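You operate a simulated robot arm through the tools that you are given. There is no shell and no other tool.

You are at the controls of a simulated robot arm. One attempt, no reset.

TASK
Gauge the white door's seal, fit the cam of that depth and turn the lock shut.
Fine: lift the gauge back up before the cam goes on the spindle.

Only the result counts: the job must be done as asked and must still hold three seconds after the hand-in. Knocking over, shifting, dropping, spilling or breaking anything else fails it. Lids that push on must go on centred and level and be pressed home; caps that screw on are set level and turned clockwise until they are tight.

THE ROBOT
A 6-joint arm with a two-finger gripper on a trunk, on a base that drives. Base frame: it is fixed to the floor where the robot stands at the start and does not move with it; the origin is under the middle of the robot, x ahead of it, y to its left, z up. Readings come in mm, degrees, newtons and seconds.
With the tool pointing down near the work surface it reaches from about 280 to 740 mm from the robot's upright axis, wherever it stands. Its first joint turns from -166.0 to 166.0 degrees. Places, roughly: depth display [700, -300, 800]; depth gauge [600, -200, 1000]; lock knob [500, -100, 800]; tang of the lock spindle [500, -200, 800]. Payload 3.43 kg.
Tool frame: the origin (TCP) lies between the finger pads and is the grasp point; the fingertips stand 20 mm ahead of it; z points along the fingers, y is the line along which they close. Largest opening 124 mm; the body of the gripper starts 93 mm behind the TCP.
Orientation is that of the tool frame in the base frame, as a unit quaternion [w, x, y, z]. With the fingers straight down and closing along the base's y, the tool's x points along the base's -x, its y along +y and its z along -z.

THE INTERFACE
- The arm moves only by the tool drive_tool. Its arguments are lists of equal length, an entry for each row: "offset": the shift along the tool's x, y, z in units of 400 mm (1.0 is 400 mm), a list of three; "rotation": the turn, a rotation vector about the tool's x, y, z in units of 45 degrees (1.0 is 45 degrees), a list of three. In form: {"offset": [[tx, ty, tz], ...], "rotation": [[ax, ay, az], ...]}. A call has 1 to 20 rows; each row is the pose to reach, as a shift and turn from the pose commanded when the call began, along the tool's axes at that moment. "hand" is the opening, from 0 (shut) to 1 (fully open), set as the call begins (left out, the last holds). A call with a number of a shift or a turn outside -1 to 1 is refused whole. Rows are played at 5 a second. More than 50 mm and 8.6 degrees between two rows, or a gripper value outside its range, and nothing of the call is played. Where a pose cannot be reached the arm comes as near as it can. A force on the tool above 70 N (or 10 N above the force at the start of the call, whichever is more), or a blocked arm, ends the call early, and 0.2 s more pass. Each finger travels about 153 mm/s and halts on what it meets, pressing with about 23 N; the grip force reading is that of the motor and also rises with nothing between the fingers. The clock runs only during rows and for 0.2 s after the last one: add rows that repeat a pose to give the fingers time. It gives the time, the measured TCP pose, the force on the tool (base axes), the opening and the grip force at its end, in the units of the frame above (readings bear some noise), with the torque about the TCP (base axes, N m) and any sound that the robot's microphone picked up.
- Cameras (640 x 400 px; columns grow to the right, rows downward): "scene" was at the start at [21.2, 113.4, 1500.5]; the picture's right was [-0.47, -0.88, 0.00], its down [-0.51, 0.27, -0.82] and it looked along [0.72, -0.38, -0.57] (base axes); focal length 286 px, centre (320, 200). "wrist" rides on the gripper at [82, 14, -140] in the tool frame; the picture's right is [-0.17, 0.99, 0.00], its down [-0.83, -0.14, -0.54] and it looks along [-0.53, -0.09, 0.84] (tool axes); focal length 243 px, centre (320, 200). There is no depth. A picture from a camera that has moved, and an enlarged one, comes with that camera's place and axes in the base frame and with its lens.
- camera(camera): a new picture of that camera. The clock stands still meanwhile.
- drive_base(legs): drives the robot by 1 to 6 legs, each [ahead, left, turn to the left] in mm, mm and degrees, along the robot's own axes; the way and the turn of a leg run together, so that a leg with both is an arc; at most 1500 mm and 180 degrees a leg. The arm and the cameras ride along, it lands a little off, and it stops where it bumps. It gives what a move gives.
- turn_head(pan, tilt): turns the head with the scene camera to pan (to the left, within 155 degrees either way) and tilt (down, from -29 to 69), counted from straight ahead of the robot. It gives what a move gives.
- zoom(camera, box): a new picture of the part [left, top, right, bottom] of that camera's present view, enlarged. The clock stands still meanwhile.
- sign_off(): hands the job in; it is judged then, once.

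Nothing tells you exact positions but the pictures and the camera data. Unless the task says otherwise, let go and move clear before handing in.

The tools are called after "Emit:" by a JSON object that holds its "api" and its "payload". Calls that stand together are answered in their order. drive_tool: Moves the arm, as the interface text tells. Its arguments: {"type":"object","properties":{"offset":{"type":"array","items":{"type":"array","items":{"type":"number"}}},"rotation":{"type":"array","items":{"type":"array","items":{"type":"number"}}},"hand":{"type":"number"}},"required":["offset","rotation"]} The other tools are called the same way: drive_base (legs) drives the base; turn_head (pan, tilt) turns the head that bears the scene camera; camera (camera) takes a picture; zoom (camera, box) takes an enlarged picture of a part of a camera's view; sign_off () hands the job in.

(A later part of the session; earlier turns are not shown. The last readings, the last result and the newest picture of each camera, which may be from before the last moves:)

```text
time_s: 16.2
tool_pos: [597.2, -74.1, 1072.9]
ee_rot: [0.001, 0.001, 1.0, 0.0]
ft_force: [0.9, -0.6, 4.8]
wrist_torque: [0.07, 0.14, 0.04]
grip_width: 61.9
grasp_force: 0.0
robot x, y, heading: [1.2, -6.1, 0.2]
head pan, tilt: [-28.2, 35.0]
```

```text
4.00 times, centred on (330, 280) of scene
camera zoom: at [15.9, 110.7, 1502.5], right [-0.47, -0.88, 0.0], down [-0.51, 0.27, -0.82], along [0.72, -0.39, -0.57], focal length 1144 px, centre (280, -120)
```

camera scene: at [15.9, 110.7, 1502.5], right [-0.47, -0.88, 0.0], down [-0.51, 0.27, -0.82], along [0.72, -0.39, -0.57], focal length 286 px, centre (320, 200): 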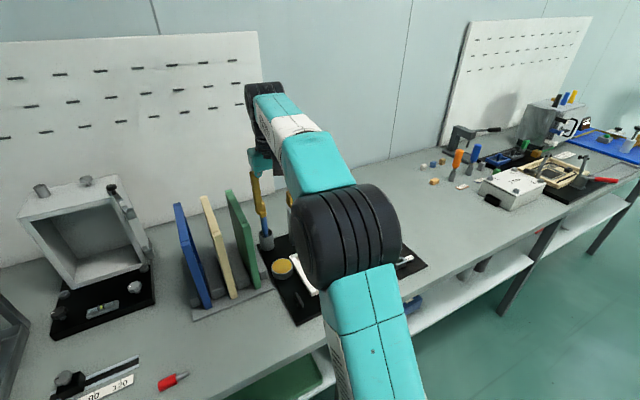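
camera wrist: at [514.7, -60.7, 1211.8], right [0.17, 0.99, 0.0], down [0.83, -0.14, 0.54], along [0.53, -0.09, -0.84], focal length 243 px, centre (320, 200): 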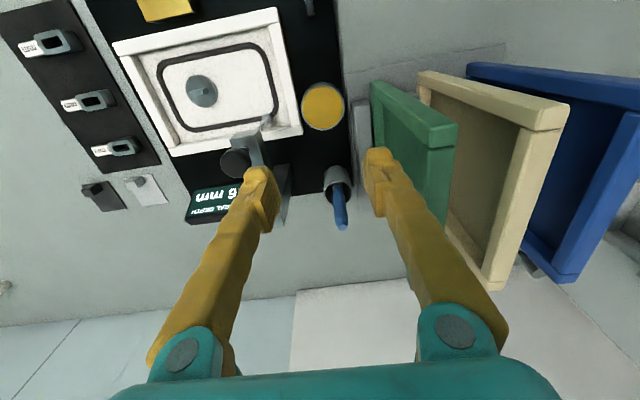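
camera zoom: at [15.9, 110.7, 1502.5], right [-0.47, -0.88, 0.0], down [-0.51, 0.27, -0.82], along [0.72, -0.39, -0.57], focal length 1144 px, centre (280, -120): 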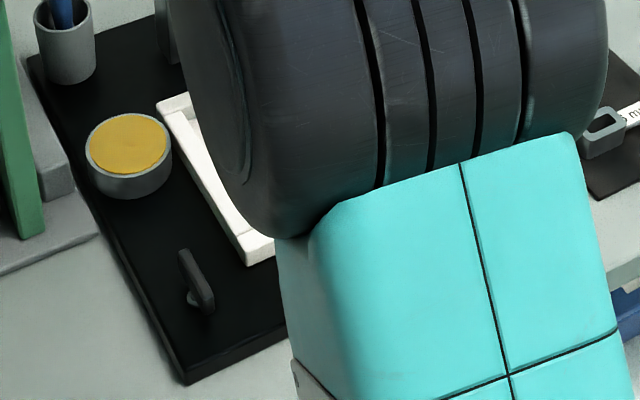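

The display reads 6 mm (upside down from this side), so the near cam marked 6 mm is the one to fit. Now I'll return to the knob, close beneath its head and lift the gauge back up.

Emit:
{"api": "drive_tool", "payload": {"offset": [[0, -0.1, 0], [0, -0.2, 0], [0, -0.2, 0.1], [0, -0.2, 0.2], [0, -0.2, 0.22], [0, -0.2, 0.22]], "rotation": [[0, 0, 0], [0, 0, 0], [0, 0, 0], [0, 0, 0], [0, 0, 0], [0, 0, 0]], "hand": 0.5}}

Emit:
{"api": "zoom", "payload": {"camera": "wrist", "box": [220, 80, 400, 260]}}

Emit:
{"api": "zoom", "payload": {"camera": "scene", "box": [260, 170, 370, 280]}}

```text
time_s: 17.6
tool_pos: [601.8, -150.4, 983.0]
ee_rot: [0.001, -0.001, 1.0, -0.001]
ft_force: [2.7, -0.1, 6.0]
wrist_torque: [-0.03, 0.29, 0.0]
grip_width: 62.0
grasp_force: 0.2
robot x, y, heading: [5.3, -3.8, 0.2]
head pan, tilt: [-28.2, 35.0]
```

```text
2.22 times, centred on (310, 170) of wrist
camera zoom: at [518.9, -139.1, 1122.8], right [0.16, 0.99, 0.0], down [0.83, -0.14, 0.54], along [0.53, -0.09, -0.84], focal length 539 px, centre (342, 267)
```

zoom: 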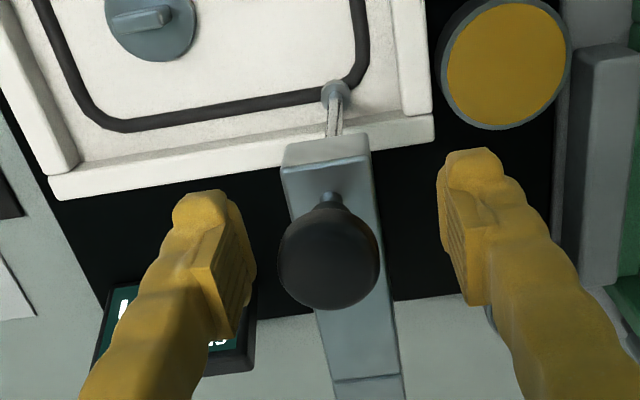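

```text
3.64 times, centred on (315, 225) of scene
camera zoom: at [25.1, 114.2, 1500.7], right [-0.47, -0.88, 0.0], down [-0.51, 0.27, -0.82], along [0.72, -0.39, -0.57], focal length 1040 px, centre (338, 109)
```

zoom: 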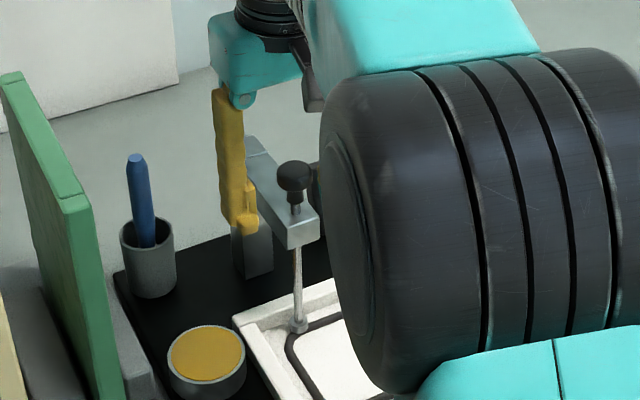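

The knob's head is about 9 mm above the TCP. I'll shift slightly right, close beneath it and lift.

Emit:
{"api": "drive_tool", "payload": {"offset": [[0, -0.01, 0], [0, -0.01, 0], [0, -0.01, 0], [0, -0.01, 0]], "rotation": [[0, 0, 0], [0, 0, 0], [0, 0, 0], [0, 0, 0]], "hand": 0}}

Emit:
{"api": "drive_tool", "payload": {"offset": [[0, 0, -0.025], [0, 0, -0.05], [0, 0, -0.075], [0, 0, -0.1], [0, 0, -0.1]], "rotation": [[0, 0, 0], [0, 0, 0], [0, 0, 0], [0, 0, 0], [0, 0, 0]]}}

Emit:
{"api": "zoom", "payload": {"camera": "scene", "box": [260, 170, 370, 280]}}

Emit:
{"api": "zoom", "payload": {"camera": "wrist", "box": [220, 80, 400, 260]}}

```text
time_s: 18.6
tool_pos: [601.2, -155.2, 983.1]
ee_rot: [0.003, 0.0, 1.0, -0.001]
ft_force: [-7.1, 8.5, -10.5]
wrist_torque: [-0.33, -1.37, 0.1]
grip_width: 14.0
grasp_force: 45.0
robot x, y, heading: [1.2, -0.5, 0.4]
head pan, tilt: [-28.2, 35.0]
```

```text
time_s: 19.8
tool_pos: [598.9, -153.1, 1017.7]
ee_rot: [-0.009, -0.003, 1.0, 0.004]
ft_force: [-22.9, 34.4, -54.2]
wrist_torque: [-0.57, -0.78, -0.01]
grip_width: 14.4
grasp_force: 45.2
robot x, y, heading: [6.8, -1.8, 0.5]
head pan, tilt: [-28.2, 35.0]
```

```text
3.64 times, centred on (315, 225) of scene
camera zoom: at [23.0, 113.4, 1503.1], right [-0.47, -0.88, 0.0], down [-0.51, 0.27, -0.82], along [0.72, -0.38, -0.57], focal length 1040 px, centre (338, 109)
```

zoom: 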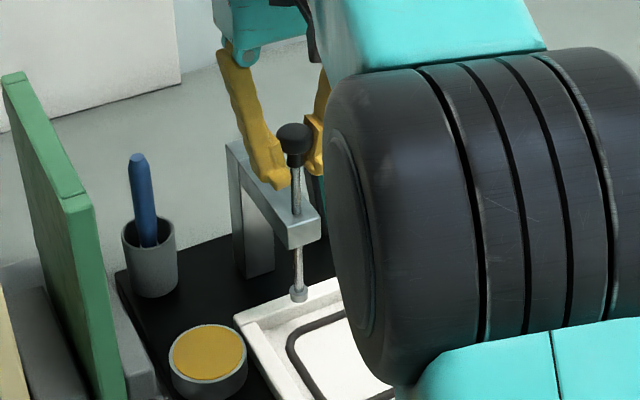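

```text
2.22 times, centred on (310, 170) of wrist
camera zoom: at [519.9, -143.5, 1158.9], right [0.16, 0.99, 0.01], down [0.84, -0.14, 0.52], along [0.52, -0.08, -0.85], focal length 539 px, centre (342, 267)
```

zoom: 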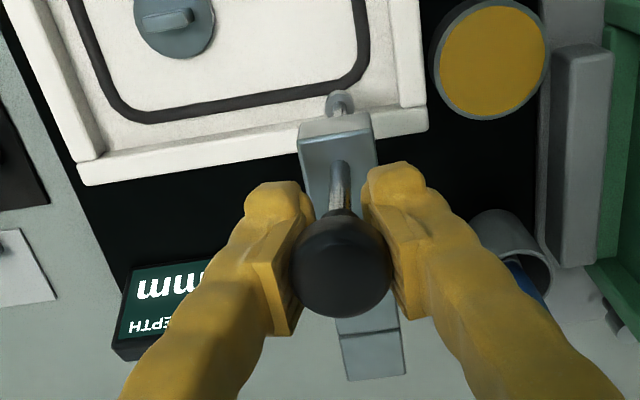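

The gauge has reached its upper stop. I'll relax slightly, release and rise clear.

Emit:
{"api": "drive_tool", "payload": {"offset": [[0, 0, 0.01], [0, 0, 0.01]], "rotation": [[0, 0, 0], [0, 0, 0]]}}

Emit:
{"api": "drive_tool", "payload": {"offset": [[0, 0, 0], [0, 0, 0], [0, 0, -0.1], [0, 0, -0.2], [0, 0, -0.3], [0.1, 0, -0.35]], "rotation": [[0, 0, 0], [0, 0, 0], [0, 0, 0], [0, 0, 0], [0, 0, 0], [0, 0, 0]], "hand": 0.5}}

Emit:
{"api": "drive_tool", "payload": {"offset": [[0.1, -0.05, 0], [0.2, -0.1, 0], [0.3, -0.15, 0], [0.4, -0.2, 0], [0.5, -0.25, 0], [0.6, -0.3, 0], [0.67, -0.36, 0]], "rotation": [[0, 0, 0], [0, 0, 0], [0, 0, 0], [0, 0, 0], [0, 0, 0], [0, 0, 0], [0, 0, 0]]}}

Emit:
{"api": "camera", "payload": {"camera": "scene"}}

Emit:
{"api": "zoom", "payload": {"camera": "scene", "box": [260, 190, 440, 320]}}

Emit:
{"api": "camera", "payload": {"camera": "wrist"}}

```text
time_s: 20.4
tool_pos: [600.3, -154.7, 1018.2]
ee_rot: [0.008, -0.001, 1.0, -0.003]
ft_force: [38.9, 20.3, -40.8]
wrist_torque: [-0.56, 0.54, -0.16]
grip_width: 15.2
grasp_force: 45.4
robot x, y, heading: [-6.7, -6.5, 0.8]
head pan, tilt: [-28.2, 35.0]
```

```text
time_s: 21.8
tool_pos: [557.2, -158.3, 1164.2]
ee_rot: [0.003, 0.001, 1.0, 0.0]
ft_force: [1.5, -1.6, 10.5]
wrist_torque: [0.08, 0.22, 0.04]
grip_width: 61.8
grasp_force: 0.1
robot x, y, heading: [-3.5, 2.0, 0.5]
head pan, tilt: [-28.2, 35.0]
```

```text
time_s: 23.4
tool_pos: [289.4, -300.4, 1157.4]
ee_rot: [0.001, -0.001, 1.0, 0.002]
ft_force: [-1.2, 3.5, -5.6]
wrist_torque: [-0.44, 0.0, -0.03]
grip_width: 62.0
grasp_force: 0.0
robot x, y, heading: [-0.5, -0.2, -0.2]
head pan, tilt: [-28.2, 35.0]
```

```text
taken
camera scene: at [19.4, 111.9, 1501.3], right [-0.47, -0.88, 0.0], down [-0.51, 0.27, -0.82], along [0.72, -0.38, -0.58], focal length 286 px, centre (320, 200)
```

scene: 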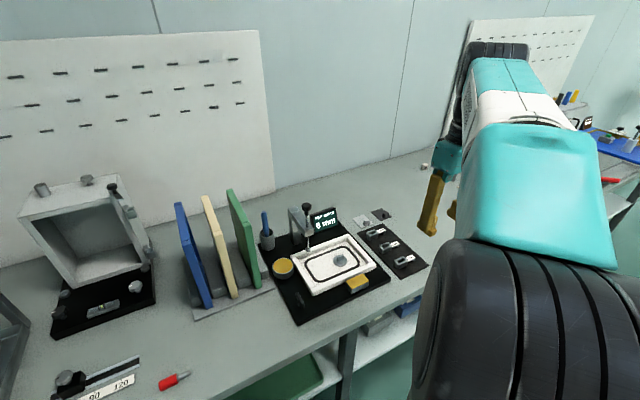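

```text
3.08 times, centred on (350, 255) of scene
camera zoom: at [19.4, 111.9, 1501.3], right [-0.47, -0.88, 0.0], down [-0.51, 0.27, -0.82], along [0.72, -0.38, -0.58], focal length 880 px, centre (228, 31)
```

zoom: 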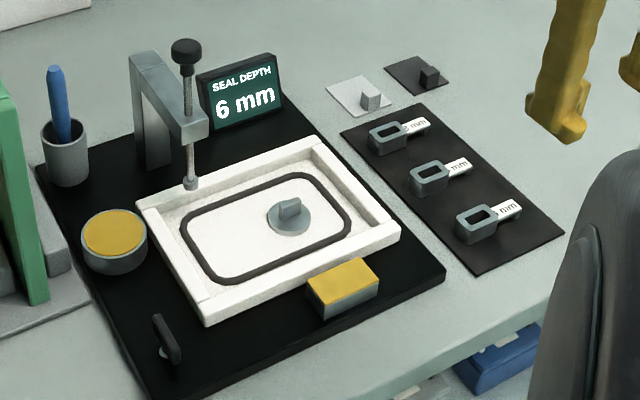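

```text
taken
camera wrist: at [207.2, -289.8, 1298.0], right [0.16, 0.99, 0.0], down [0.83, -0.14, 0.54], along [0.53, -0.09, -0.84], focal length 243 px, centre (320, 200)
```

wrist: 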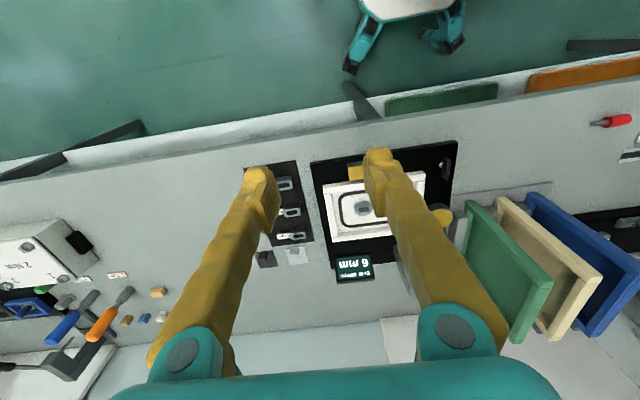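

The display clearly reads 6 mm and the gauge is up again. Now I'll move closer over the cam tray to measure the 6 mm cam, which is the one nearest the robot.

Emit:
{"api": "drive_tool", "payload": {"offset": [[-0.0305, -0.05, 0.0785], [-0.061, -0.1, 0.157], [-0.0915, -0.15, 0.2355], [-0.122, -0.2, 0.314], [-0.1525, -0.25, 0.3925], [-0.1525, -0.25, 0.3925]], "rotation": [[0, 0, 0], [0, 0, 0], [0, 0, 0], [0, 0, 0], [0, 0, 0], [0, 0, 0]], "hand": 1}}

Emit:
{"api": "camera", "payload": {"camera": "wrist"}}

Emit:
{"api": "zoom", "payload": {"camera": "wrist", "box": [240, 90, 440, 230]}}

Emit:
{"api": "zoom", "payload": {"camera": "scene", "box": [350, 210, 440, 290]}}

```text
time_s: 24.8
tool_pos: [350.8, -402.3, 999.5]
ee_rot: [0.0, -0.001, 1.0, 0.001]
ft_force: [-3.4, 2.6, -2.9]
wrist_torque: [-0.23, -0.35, 0.0]
grip_width: 124.0
grasp_force: 0.1
robot x, y, heading: [1.8, 5.9, 0.2]
head pan, tilt: [-28.2, 35.0]
```

```text
taken
camera wrist: at [269.2, -390.0, 1140.1], right [0.16, 0.99, 0.0], down [0.83, -0.14, 0.54], along [0.53, -0.09, -0.84], focal length 243 px, centre (320, 200)
```

wrist: 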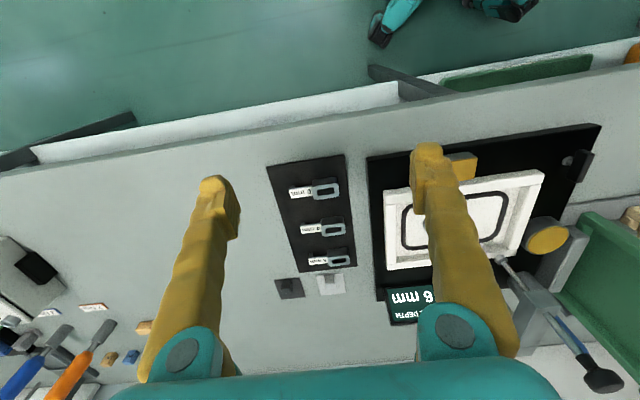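

```text
2.86 times, centred on (340, 160) of wrist
camera zoom: at [269.2, -390.0, 1140.1], right [0.16, 0.99, 0.0], down [0.83, -0.14, 0.54], along [0.53, -0.09, -0.84], focal length 693 px, centre (263, 314)
```

zoom: 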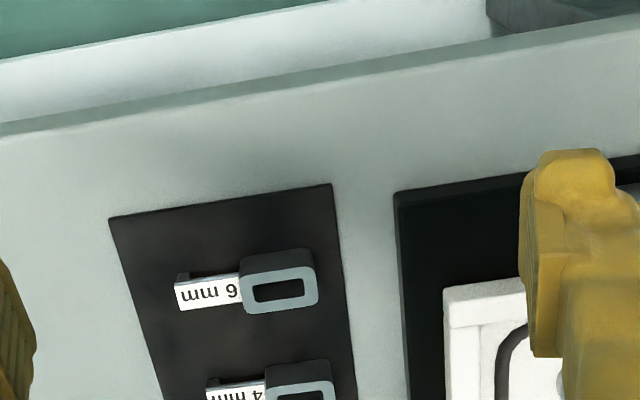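

```text
5.00 times, centred on (395, 250) of scene
camera zoom: at [21.2, 113.0, 1502.0], right [-0.47, -0.88, 0.0], down [-0.51, 0.27, -0.82], along [0.72, -0.38, -0.58], focal length 1430 px, centre (-55, -50)
```

zoom: 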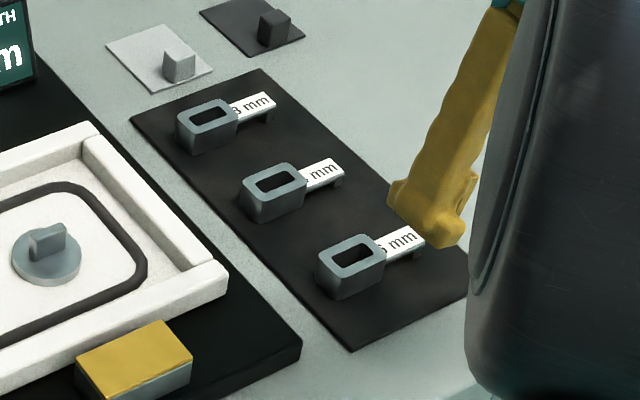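

The 6 mm cam sits at about [454, -412], its top near z = 818 and its slot's long axis along y. Now I'll look closely at the tang.

Emit:
{"api": "drive_tool", "payload": {"offset": [[-0.05, 0.095, 0.025], [-0.1, 0.19, 0.05], [-0.15, 0.285, 0.075], [-0.2, 0.38, 0.1], [-0.2, 0.38, 0.1]], "rotation": [[0, 0, 0], [0, 0, 0], [0, 0, 0], [0, 0, 0], [0, 0, 0]]}}

Emit:
{"api": "camera", "payload": {"camera": "wrist"}}

Emit:
{"api": "zoom", "payload": {"camera": "wrist", "box": [270, 150, 390, 230]}}

Emit:
{"api": "zoom", "payload": {"camera": "wrist", "box": [420, 80, 540, 160]}}

```text
time_s: 26.0
tool_pos: [431.2, -244.5, 962.1]
ee_rot: [0.001, 0.0, 1.0, -0.001]
ft_force: [1.4, 0.2, 5.3]
wrist_torque: [0.08, 0.14, -0.02]
grip_width: 123.9
grasp_force: 0.0
robot x, y, heading: [4.7, 0.7, 0.2]
head pan, tilt: [-28.2, 35.0]
```

```text
taken
camera wrist: at [349.2, -231.7, 1101.8], right [0.16, 0.99, 0.0], down [0.83, -0.14, 0.54], along [0.53, -0.09, -0.84], focal length 243 px, centre (320, 200)
```

wrist: 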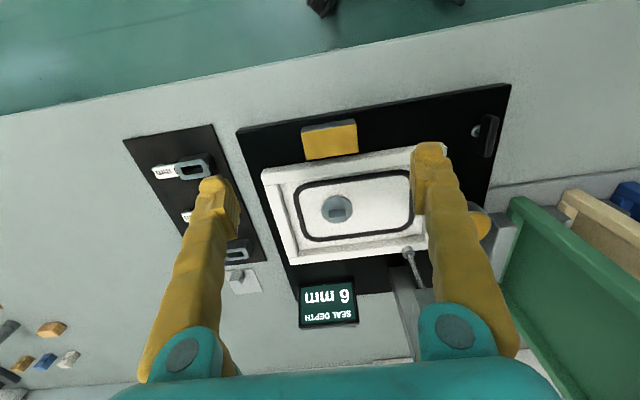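

```text
5.00 times, centred on (330, 190) of wrist
camera zoom: at [349.2, -231.7, 1101.8], right [0.16, 0.99, 0.0], down [0.83, -0.14, 0.54], along [0.53, -0.09, -0.84], focal length 1213 px, centre (270, 250)
```

zoom: 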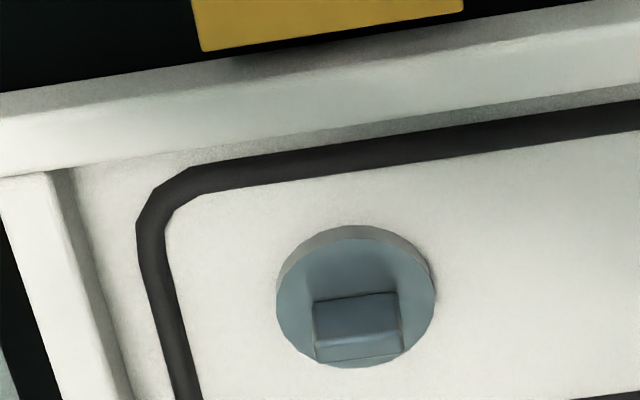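

```text
5.00 times, centred on (480, 120) of wrist
camera zoom: at [349.2, -231.7, 1101.8], right [0.16, 0.99, 0.0], down [0.83, -0.14, 0.54], along [0.53, -0.09, -0.84], focal length 1213 px, centre (-480, 600)
```

zoom: 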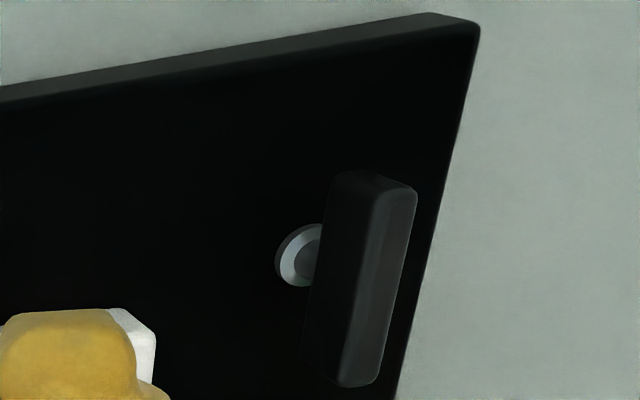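

The tang is a blade about 24 by 5 mm with its long axis along y, matching the cam's slot on the tray, so the cam can go across without turning. I'll turn the tool 90° so that it grips the cam body across x, and move above the 6 mm cam.

Emit:
{"api": "drive_tool", "payload": {"offset": [[-0.0096, -0.0692, -0.01], [-0.0192, -0.1383, -0.01], [-0.0288, -0.2075, -0.01], [-0.0383, -0.2767, -0.01], [-0.0479, -0.3458, -0.01], [-0.0575, -0.415, -0.01]], "rotation": [[0, 0, -0.1667], [0, 0, -0.3333], [0, 0, -0.5], [0, 0, -0.6667], [0, 0, -0.8333], [0, 0, -1]], "hand": 0.5}}

Emit:
{"api": "drive_tool", "payload": {"offset": [[0, 0, 0], [0, 0, 0], [0, 0, 0], [0, 0, 0], [0, 0, 0], [0, 0, 0], [0, 0, 0]], "rotation": [[0, 0, -0.1667], [0, 0, -0.3333], [0, 0, -0.5], [0, 0, -0.6667], [0, 0, -0.8333], [0, 0, -1], [0, 0, -1]]}}

Emit:
{"api": "camera", "payload": {"camera": "wrist"}}

Emit:
{"api": "zoom", "payload": {"camera": "wrist", "box": [250, 80, 400, 180]}}

Emit:
{"api": "camera", "payload": {"camera": "scene"}}

```text
time_s: 27.4
tool_pos: [458.3, -412.7, 966.3]
ee_rot: [-0.001, -0.384, 0.923, 0.0]
ft_force: [-0.2, 0.3, 3.0]
wrist_torque: [-0.07, -0.03, -0.04]
grip_width: 62.0
grasp_force: 0.1
robot x, y, heading: [7.5, -1.7, 0.2]
head pan, tilt: [-28.2, 35.0]
```

```text
time_s: 29.0
tool_pos: [454.6, -418.1, 961.5]
ee_rot: [-0.001, 0.708, -0.706, -0.003]
ft_force: [-1.6, 0.6, -5.1]
wrist_torque: [0.0, -0.26, -0.01]
grip_width: 61.8
grasp_force: 0.1
robot x, y, heading: [1.8, -6.8, 0.5]
head pan, tilt: [-28.2, 35.0]
```

```text
taken
camera wrist: at [441.3, -501.9, 1103.3], right [-0.99, 0.16, 0.0], down [0.14, 0.83, 0.54], along [0.09, 0.54, -0.84], focal length 243 px, centre (320, 200)
```

wrist: 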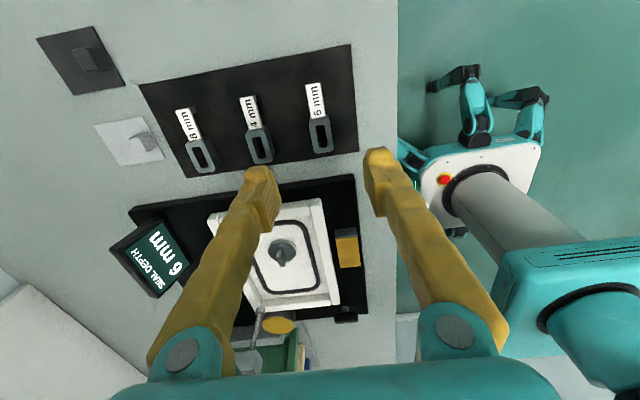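

```text
4.00 times, centred on (325, 130) of wrist
camera zoom: at [441.3, -501.9, 1103.3], right [-0.99, 0.16, 0.0], down [0.14, 0.83, 0.54], along [0.09, 0.54, -0.84], focal length 970 px, centre (300, 480)
```

zoom: 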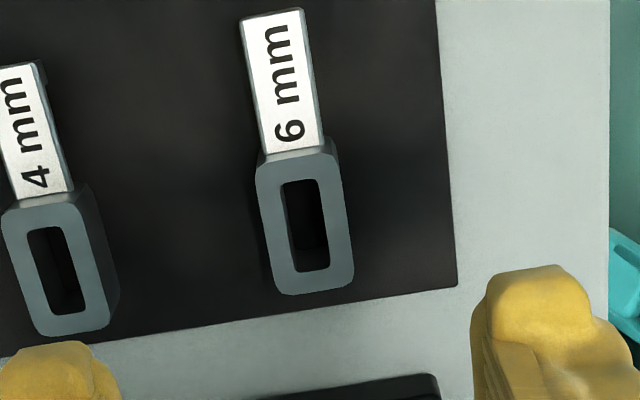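

```text
taken
camera scene: at [18.5, 105.8, 1502.8], right [-0.47, -0.88, 0.0], down [-0.51, 0.27, -0.82], along [0.72, -0.38, -0.58], focal length 286 px, centre (320, 200)
```

scene: 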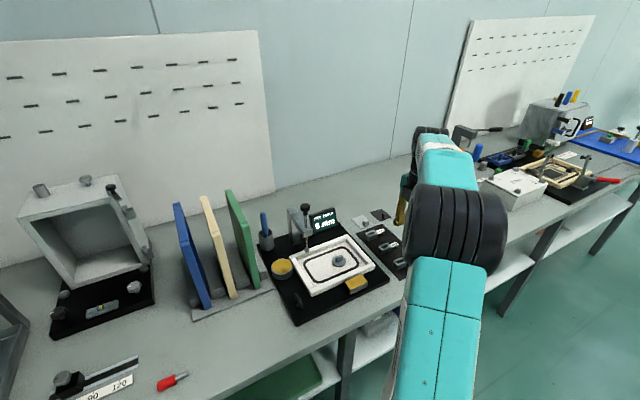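

The 6 mm label is clear, and the cam body (24 by 41 mm) is centred at about [455, -409]. I'll shift 8 mm along y and lower the open fingers around it in two stages.

Emit:
{"api": "drive_tool", "payload": {"offset": [[-0.021, 0, 0.1], [-0.021, 0, 0.2], [-0.021, 0, 0.28], [-0.021, 0, 0.28]], "rotation": [[0, 0, 0], [0, 0, 0], [0, 0, 0], [0, 0, 0]]}}

Emit:
{"api": "camera", "payload": {"camera": "wrist"}}

Emit:
{"api": "zoom", "payload": {"camera": "wrist", "box": [240, 100, 400, 220]}}

Emit:
{"api": "zoom", "payload": {"camera": "scene", "box": [350, 200, 450, 290]}}

```text
time_s: 30.0
tool_pos: [457.1, -407.7, 854.3]
ee_rot: [0.0, 0.708, -0.707, 0.0]
ft_force: [-2.3, 0.9, -0.5]
wrist_torque: [-0.03, -0.26, -0.02]
grip_width: 62.1
grasp_force: 0.2
robot x, y, heading: [2.0, -1.1, 0.2]
head pan, tilt: [-28.2, 35.0]
```

```text
taken
camera wrist: at [443.1, -490.2, 994.8], right [-0.99, 0.16, 0.0], down [0.14, 0.83, 0.54], along [0.09, 0.53, -0.84], focal length 243 px, centre (320, 200)
```

wrist: 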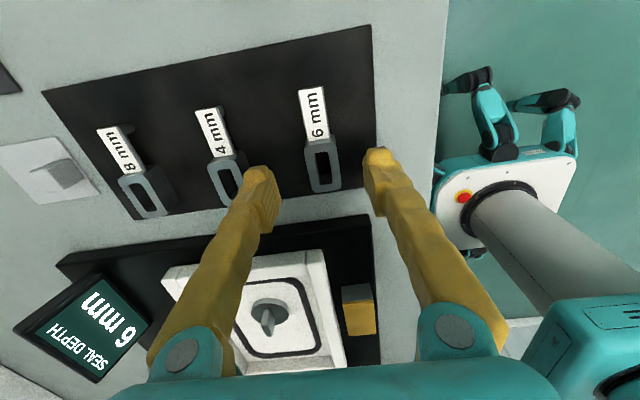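

```text
3.33 times, centred on (320, 160) of wrist
camera zoom: at [443.1, -490.2, 994.8], right [-0.99, 0.16, 0.0], down [0.14, 0.83, 0.54], along [0.09, 0.53, -0.84], focal length 809 px, centre (320, 333)
```

zoom: 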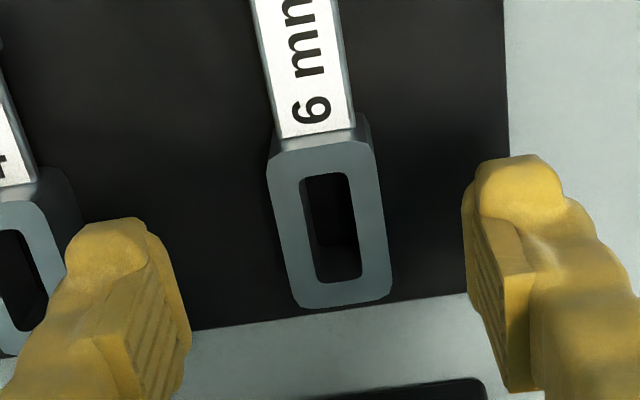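

```text
4.44 times, centred on (400, 245) of scene
camera zoom: at [19.2, 113.1, 1502.4], right [-0.47, -0.88, 0.0], down [-0.51, 0.27, -0.82], along [0.72, -0.38, -0.57], focal length 1271 px, centre (-36, 0)
```

zoom: 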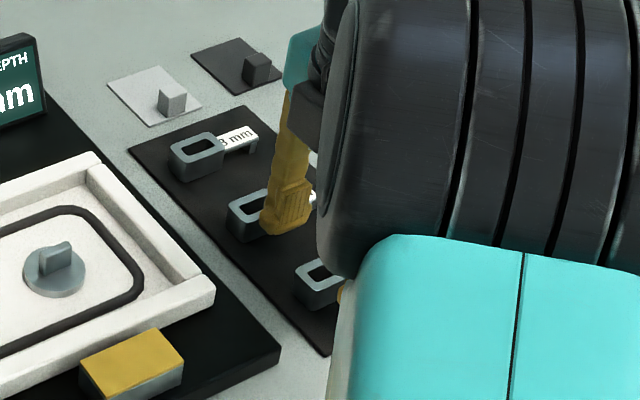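

The fingers straddle the cam. I'll narrow the opening a little to stay clear of the 4 mm cam, correct by 3 mm, and go down to grip height.

Emit:
{"api": "drive_tool", "payload": {"offset": [[0, 0.0075, 0], [0, 0.0075, 0.03], [0, 0.0075, 0.06], [0, 0.0075, 0.0825], [0, 0.0075, 0.0825]], "rotation": [[0, 0, 0], [0, 0, 0], [0, 0, 0], [0, 0, 0], [0, 0, 0]], "hand": 0.37}}

Emit:
{"api": "zoom", "payload": {"camera": "wrist", "box": [240, 100, 400, 220]}}

Emit:
{"api": "zoom", "payload": {"camera": "scene", "box": [350, 200, 450, 290]}}

```text
time_s: 31.2
tool_pos: [454.1, -406.3, 823.7]
ee_rot: [-0.002, 0.707, -0.707, 0.0]
ft_force: [-9.4, 34.4, 46.5]
wrist_torque: [0.62, 1.34, -0.73]
grip_width: 47.0
grasp_force: 1.5
robot x, y, heading: [4.4, -1.5, 0.1]
head pan, tilt: [-28.2, 35.0]
```

```text
3.33 times, centred on (320, 160) of wrist
camera zoom: at [440.0, -489.9, 964.3], right [-0.99, 0.16, 0.0], down [0.14, 0.83, 0.54], along [0.09, 0.53, -0.84], focal length 809 px, centre (320, 333)
```

zoom: 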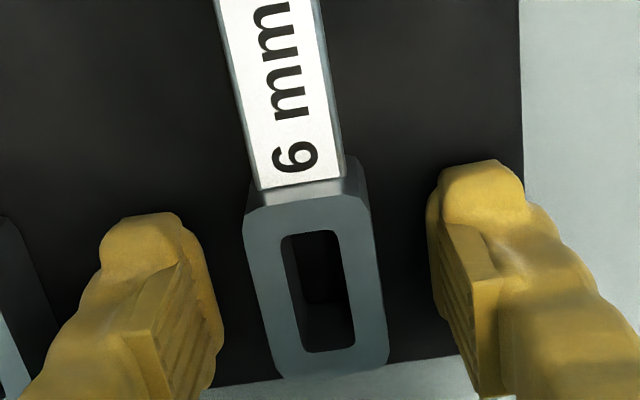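

```text
4.44 times, centred on (400, 245) of scene
camera zoom: at [14.9, 111.5, 1502.2], right [-0.47, -0.88, 0.0], down [-0.5, 0.27, -0.82], along [0.73, -0.38, -0.57], focal length 1271 px, centre (-36, 0)
```

zoom: 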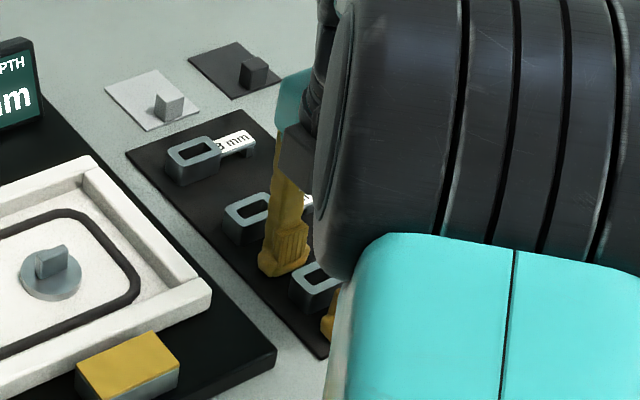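

The fingertips have touched the tray plate, so its surface is near z ≈ 803. I'll back off about 7 mm and check.

Emit:
{"api": "drive_tool", "payload": {"offset": [[0, 0, -0.01], [0, 0, -0.02], [0, 0, -0.02]], "rotation": [[0, 0, 0], [0, 0, 0], [0, 0, 0]]}}

Emit:
{"api": "zoom", "payload": {"camera": "wrist", "box": [240, 100, 400, 220]}}

Emit:
{"api": "camera", "payload": {"camera": "scene"}}

```text
time_s: 32.0
tool_pos: [450.0, -402.9, 828.8]
ee_rot: [0.0, -0.707, 0.708, 0.0]
ft_force: [-2.5, 1.8, 5.0]
wrist_torque: [-0.24, -0.29, -0.03]
grip_width: 45.9
grasp_force: 0.1
robot x, y, heading: [7.4, -2.9, 0.2]
head pan, tilt: [-28.2, 35.0]
```

```text
3.33 times, centred on (320, 160) of wrist
camera zoom: at [436.0, -486.3, 969.0], right [-0.99, 0.17, 0.0], down [0.14, 0.83, 0.54], along [0.09, 0.53, -0.84], focal length 809 px, centre (320, 333)
```

zoom: 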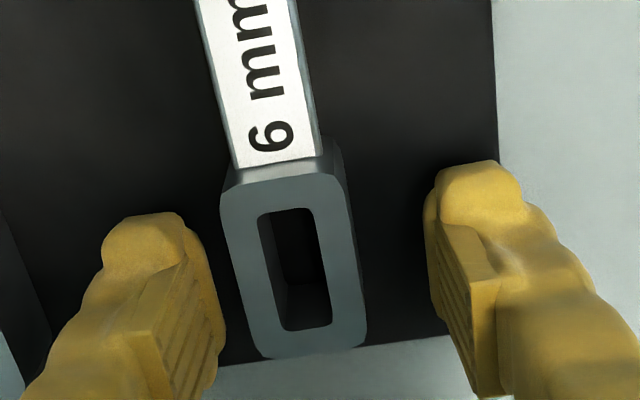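

```text
taken
camera scene: at [19.7, 110.7, 1501.9], right [-0.47, -0.88, 0.0], down [-0.51, 0.27, -0.82], along [0.72, -0.39, -0.57], focal length 286 px, centre (320, 200)
```

scene: 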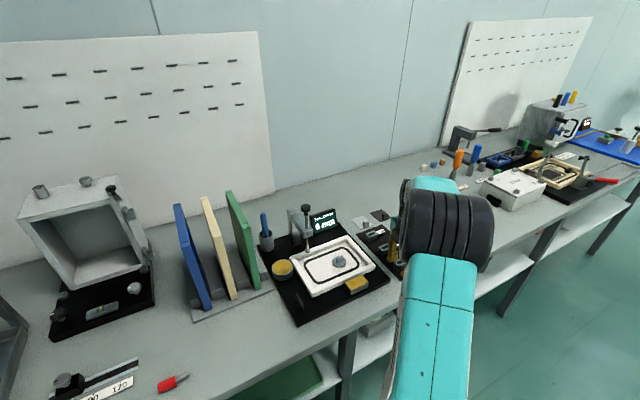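

Contact has cleared. The cam centre is about 6 mm to the right in y and 4 mm further in x, so I'll correct for that and close on the cam.

Emit:
{"api": "drive_tool", "payload": {"offset": [[0.015, -0.01, 0], [0.015, -0.01, 0]], "rotation": [[0, 0, 0], [0, 0, 0]]}}

Emit:
{"api": "zoom", "payload": {"camera": "wrist", "box": [240, 100, 400, 220]}}

```text
time_s: 32.6
tool_pos: [457.7, -411.5, 826.6]
ee_rot: [0.0, 0.71, -0.704, 0.0]
ft_force: [2.7, -0.3, -3.2]
wrist_torque: [0.01, 0.33, 0.0]
grip_width: 45.8
grasp_force: 0.1
robot x, y, heading: [-3.2, -0.2, 0.5]
head pan, tilt: [-28.2, 35.0]
```

```text
3.33 times, centred on (320, 160) of wrist
camera zoom: at [444.2, -494.5, 967.1], right [-0.99, 0.16, 0.0], down [0.13, 0.83, 0.54], along [0.09, 0.53, -0.84], focal length 809 px, centre (320, 333)
```

zoom: 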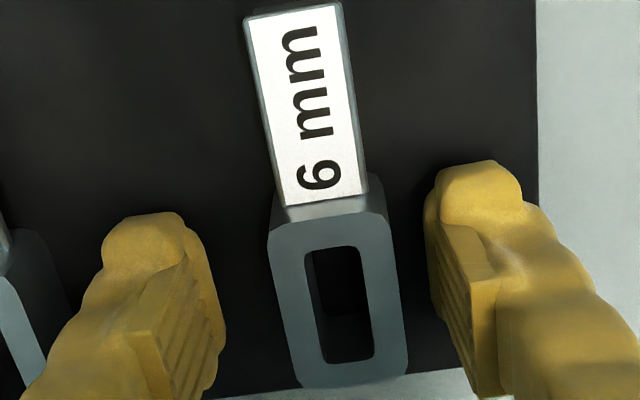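

Emit:
{"api": "drive_tool", "payload": {"offset": [[0, 0.01, 0], [0, 0.01, 0], [0, 0.01, 0]], "rotation": [[0, 0, 0], [0, 0, 0], [0, 0, 0]]}}

Emit:
{"api": "zoom", "payload": {"camera": "wrist", "box": [240, 100, 400, 220]}}

```text
time_s: 33.4
tool_pos: [452.8, -411.3, 829.4]
ee_rot: [-0.001, 0.707, -0.707, 0.002]
ft_force: [1.2, 4.0, 0.2]
wrist_torque: [-0.5, 0.23, 0.02]
grip_width: 46.1
grasp_force: 0.0
robot x, y, heading: [3.8, 0.5, 0.0]
head pan, tilt: [-28.2, 35.0]
```

```text
3.33 times, centred on (320, 160) of wrist
camera zoom: at [438.3, -494.2, 969.8], right [-0.99, 0.17, 0.0], down [0.14, 0.83, 0.54], along [0.09, 0.53, -0.84], focal length 809 px, centre (320, 333)
```

zoom: 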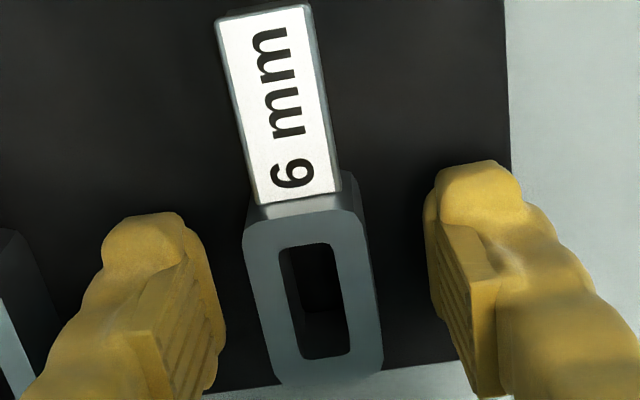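

The cam is centred between the fingers, so I'll close on it.

Emit:
{"api": "drive_tool", "payload": {"offset": [[0, 0, 0], [0, 0, 0], [0, 0, 0], [0, 0, 0]], "rotation": [[0, 0, 0], [0, 0, 0], [0, 0, 0], [0, 0, 0]], "hand": 0}}

Emit:
{"api": "zoom", "payload": {"camera": "wrist", "box": [240, 100, 400, 220]}}

Emit:
{"api": "drive_tool", "payload": {"offset": [[0, 0, -0.05], [0, 0, -0.1], [0, 0, -0.15], [0, 0, -0.2], [0, 0, -0.2]], "rotation": [[0, 0, 0], [0, 0, 0], [0, 0, 0], [0, 0, 0], [0, 0, 0]]}}

Emit:
{"api": "camera", "payload": {"camera": "wrist"}}

Emit:
{"api": "zoom", "payload": {"camera": "wrist", "box": [240, 100, 400, 220]}}

Emit:
{"api": "zoom", "payload": {"camera": "scene", "box": [350, 180, 450, 290]}}

```text
time_s: 34.4
tool_pos: [449.2, -407.6, 828.7]
ee_rot: [0.0, -0.706, 0.708, 0.0]
ft_force: [-5.7, 4.8, -2.7]
wrist_torque: [-0.49, -0.59, 0.02]
grip_width: 23.0
grasp_force: 23.5
robot x, y, heading: [2.9, 9.7, -0.2]
head pan, tilt: [-28.2, 35.0]
```

```text
3.33 times, centred on (320, 160) of wrist
camera zoom: at [436.1, -490.7, 969.3], right [-0.99, 0.17, 0.0], down [0.14, 0.83, 0.54], along [0.09, 0.53, -0.84], focal length 809 px, centre (320, 333)
```

zoom: 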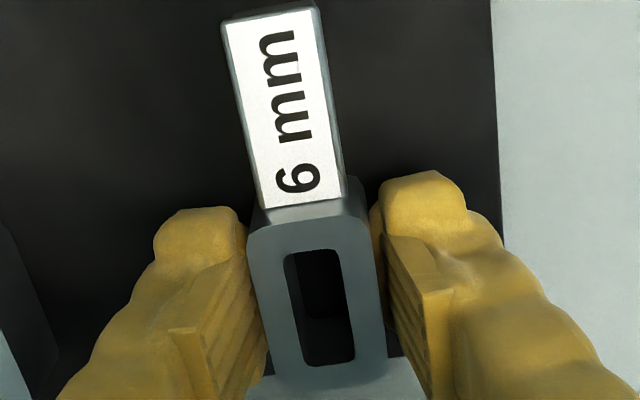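

```text
time_s: 35.6
tool_pos: [452.9, -411.3, 911.4]
ee_rot: [0.001, 0.707, -0.707, 0.004]
ft_force: [3.9, -2.7, 7.5]
wrist_torque: [0.26, 0.38, 0.0]
grip_width: 23.1
grasp_force: 23.5
robot x, y, heading: [-0.1, -0.1, -0.1]
head pan, tilt: [-28.2, 35.0]
```

```text
taken
camera wrist: at [437.8, -493.9, 1051.6], right [-0.99, 0.16, -0.01], down [0.14, 0.83, 0.53], along [0.09, 0.53, -0.84], focal length 243 px, centre (320, 200)
```

wrist: 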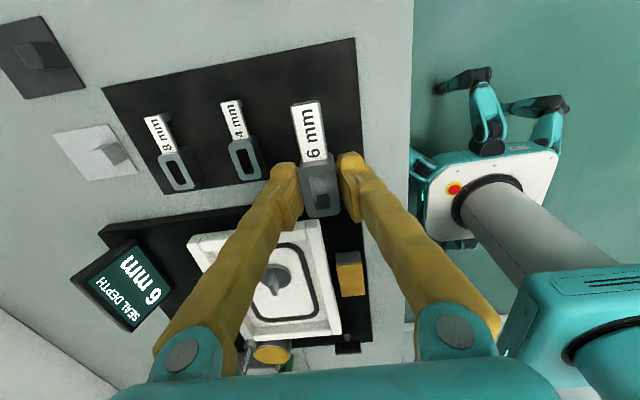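

```text
3.33 times, centred on (320, 160) of wrist
camera zoom: at [437.8, -493.9, 1051.6], right [-0.99, 0.16, -0.01], down [0.14, 0.83, 0.53], along [0.09, 0.53, -0.84], focal length 809 px, centre (320, 333)
```

zoom: 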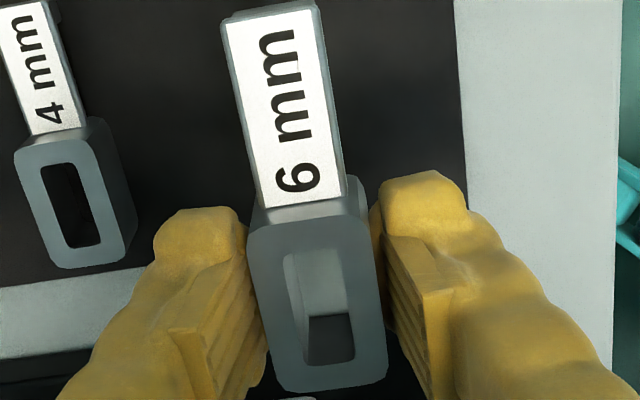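

```text
3.64 times, centred on (400, 235) of scene
camera zoom: at [18.4, 114.9, 1499.9], right [-0.47, -0.88, 0.0], down [-0.5, 0.27, -0.82], along [0.72, -0.39, -0.57], focal length 1040 px, centre (29, 73)
```

zoom: 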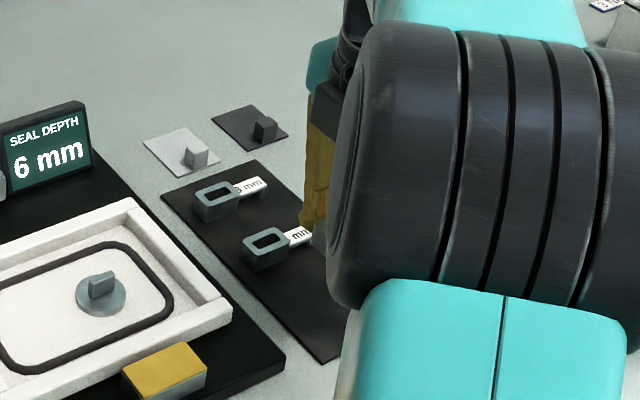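

The cam is held level in the fingers. Now I'll measure the tang's position more exactly before carrying the cam over.

Emit:
{"api": "zoom", "payload": {"camera": "wrist", "box": [230, 240, 330, 320]}}

Emit:
{"api": "zoom", "payload": {"camera": "scene", "box": [310, 235, 370, 285]}}

```text
5.00 times, centred on (280, 280) of wrist
camera zoom: at [437.8, -493.9, 1051.6], right [-0.99, 0.16, -0.01], down [0.14, 0.83, 0.53], along [0.09, 0.53, -0.84], focal length 1213 px, centre (520, -200)
```

zoom: 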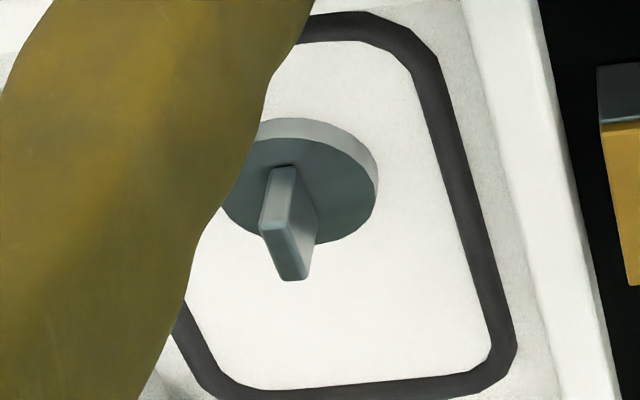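

```text
8.00 times, centred on (340, 260) of scene
camera zoom: at [18.4, 114.9, 1499.9], right [-0.47, -0.88, 0.0], down [-0.5, 0.27, -0.82], along [0.72, -0.39, -0.57], focal length 2288 px, centre (160, -280)
```

zoom: 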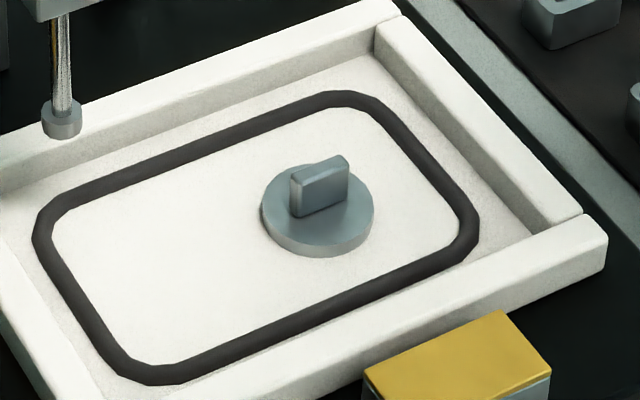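

The tang's top is at about [542, -240, 850] and it measures 6.5 by 24 by 22 mm, so the slot has 1–2 mm of room. I'll carry the cam over, staying high.

Emit:
{"api": "drive_tool", "payload": {"offset": [[-0.07, -0.036, -0.0375], [-0.16, -0.083, -0.0375], [-0.25, -0.129, -0.0375], [-0.34, -0.176, -0.0375], [-0.43, -0.2225, -0.0375], [-0.43, -0.2225, -0.0375]], "rotation": [[0, 0, 0], [0, 0, 0], [0, 0, 0], [0, 0, 0], [0, 0, 0], [0, 0, 0]]}}

Emit:
{"api": "camera", "payload": {"camera": "wrist"}}

Emit:
{"api": "camera", "payload": {"camera": "scene"}}

Emit:
{"api": "zoom", "payload": {"camera": "scene", "box": [280, 190, 380, 290]}}

Emit:
{"api": "zoom", "payload": {"camera": "wrist", "box": [240, 100, 400, 220]}}

```text
time_s: 37.0
tool_pos: [537.8, -236.7, 922.7]
ee_rot: [0.0, 0.707, -0.707, 0.0]
ft_force: [-3.7, 1.8, -9.7]
wrist_torque: [-0.27, -0.27, -0.01]
grip_width: 22.7
grasp_force: 22.7
robot x, y, heading: [-4.3, -0.5, 0.4]
head pan, tilt: [-28.2, 35.0]
```

```text
taken
camera wrist: at [524.4, -319.5, 1062.5], right [-0.99, 0.16, 0.0], down [0.14, 0.83, 0.54], along [0.09, 0.53, -0.84], focal length 243 px, centre (320, 200)
```

wrist: 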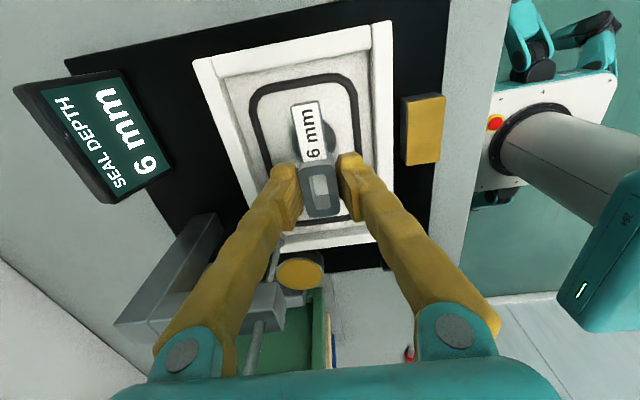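

```text
taken
camera scene: at [10.4, 112.8, 1500.5], right [-0.47, -0.89, 0.0], down [-0.51, 0.27, -0.82], along [0.72, -0.38, -0.57], focal length 286 px, centre (320, 200)
```

scene: 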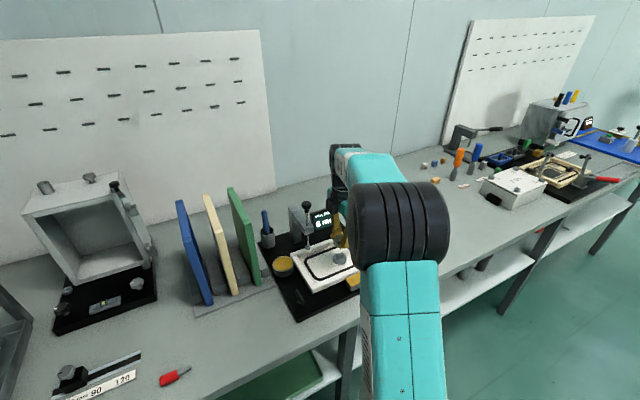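

```text
4.00 times, centred on (330, 240) of scene
camera zoom: at [10.4, 112.8, 1500.5], right [-0.47, -0.89, 0.0], down [-0.51, 0.27, -0.82], along [0.72, -0.38, -0.57], focal length 1144 px, centre (280, 40)
```

zoom: 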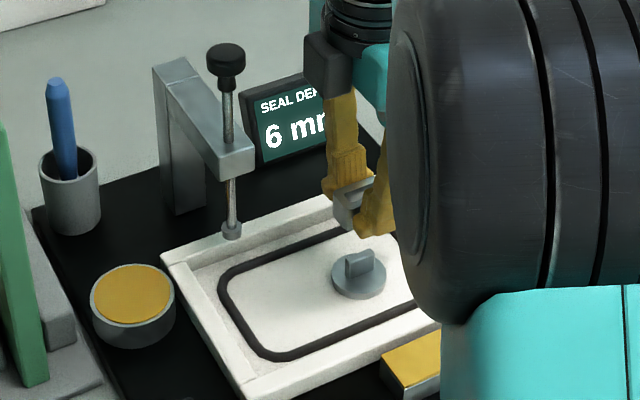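

```text
3.33 times, centred on (320, 160) of wrist
camera zoom: at [524.4, -319.5, 1062.5], right [-0.99, 0.16, 0.0], down [0.14, 0.83, 0.54], along [0.09, 0.53, -0.84], focal length 809 px, centre (320, 333)
```

zoom: 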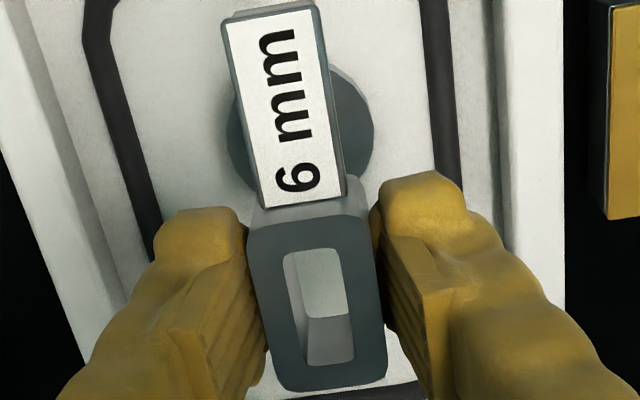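

Emit:
{"api": "zoom", "payload": {"camera": "scene", "box": [320, 210, 400, 280]}}

Emit:
{"api": "zoom", "payload": {"camera": "wrist", "box": [280, 90, 360, 150]}}

```text
5.71 times, centred on (360, 245) of scene
camera zoom: at [10.4, 112.8, 1500.5], right [-0.47, -0.89, 0.0], down [-0.51, 0.27, -0.82], along [0.72, -0.38, -0.57], focal length 1634 px, centre (91, -57)
```

zoom: 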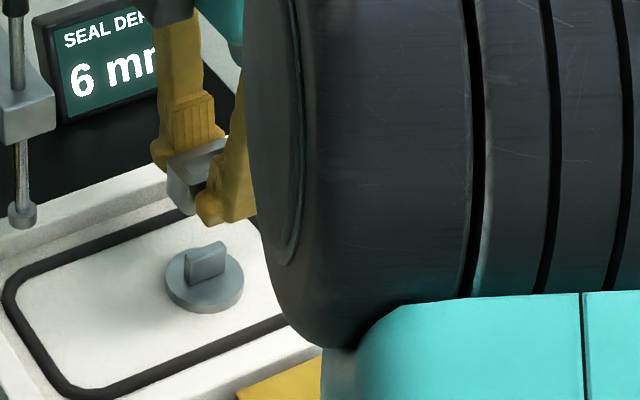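

```text
6.67 times, centred on (320, 120) of wrist
camera zoom: at [524.4, -319.5, 1062.5], right [-0.99, 0.16, 0.0], down [0.14, 0.83, 0.54], along [0.09, 0.53, -0.84], focal length 1618 px, centre (320, 733)
```

zoom: 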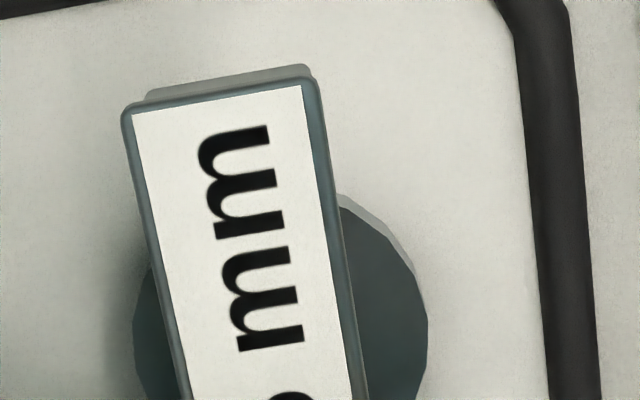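

Emit:
{"api": "drive_tool", "payload": {"offset": [[0.0095, -0.0085, 0.03], [0.0095, -0.0085, 0.07], [0.0095, -0.0085, 0.085], [0.0095, -0.0085, 0.085]], "rotation": [[0, 0, 0], [0, 0, 0], [0, 0, 0], [0, 0, 0]]}}

Emit:
{"api": "zoom", "payload": {"camera": "wrist", "box": [250, 100, 390, 205]}}

Emit:
{"api": "zoom", "payload": {"camera": "scene", "box": [310, 210, 380, 270]}}

```text
time_s: 38.0
tool_pos: [547.3, -242.3, 890.5]
ee_rot: [0.0, 0.707, -0.707, 0.001]
ft_force: [1.9, 0.4, 4.1]
wrist_torque: [-0.09, 0.17, -0.03]
grip_width: 22.9
grasp_force: 23.1
robot x, y, heading: [6.7, -2.7, 0.2]
head pan, tilt: [-28.2, 35.0]
```

```text
3.81 times, centred on (320, 152) of wrist
camera zoom: at [532.9, -325.3, 1030.7], right [-0.99, 0.17, 0.0], down [0.14, 0.83, 0.54], along [0.09, 0.53, -0.84], focal length 924 px, centre (320, 381)
```

zoom: 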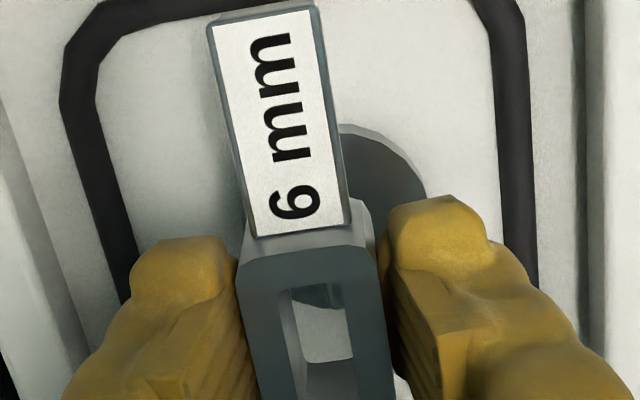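

```text
6.67 times, centred on (345, 240) of scene
camera zoom: at [26.3, 113.5, 1502.3], right [-0.47, -0.88, 0.0], down [-0.51, 0.27, -0.82], along [0.72, -0.39, -0.57], focal length 1907 px, centre (153, -67)
```

zoom: 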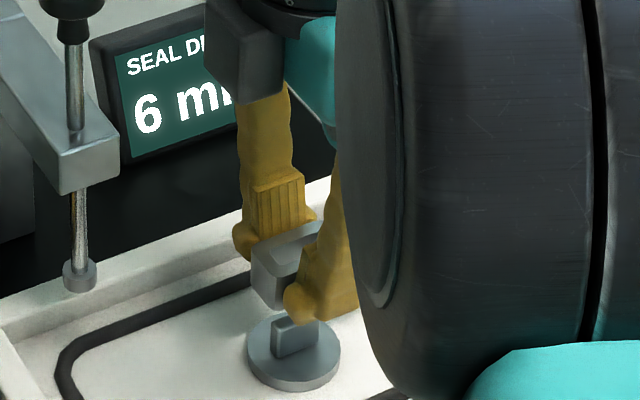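

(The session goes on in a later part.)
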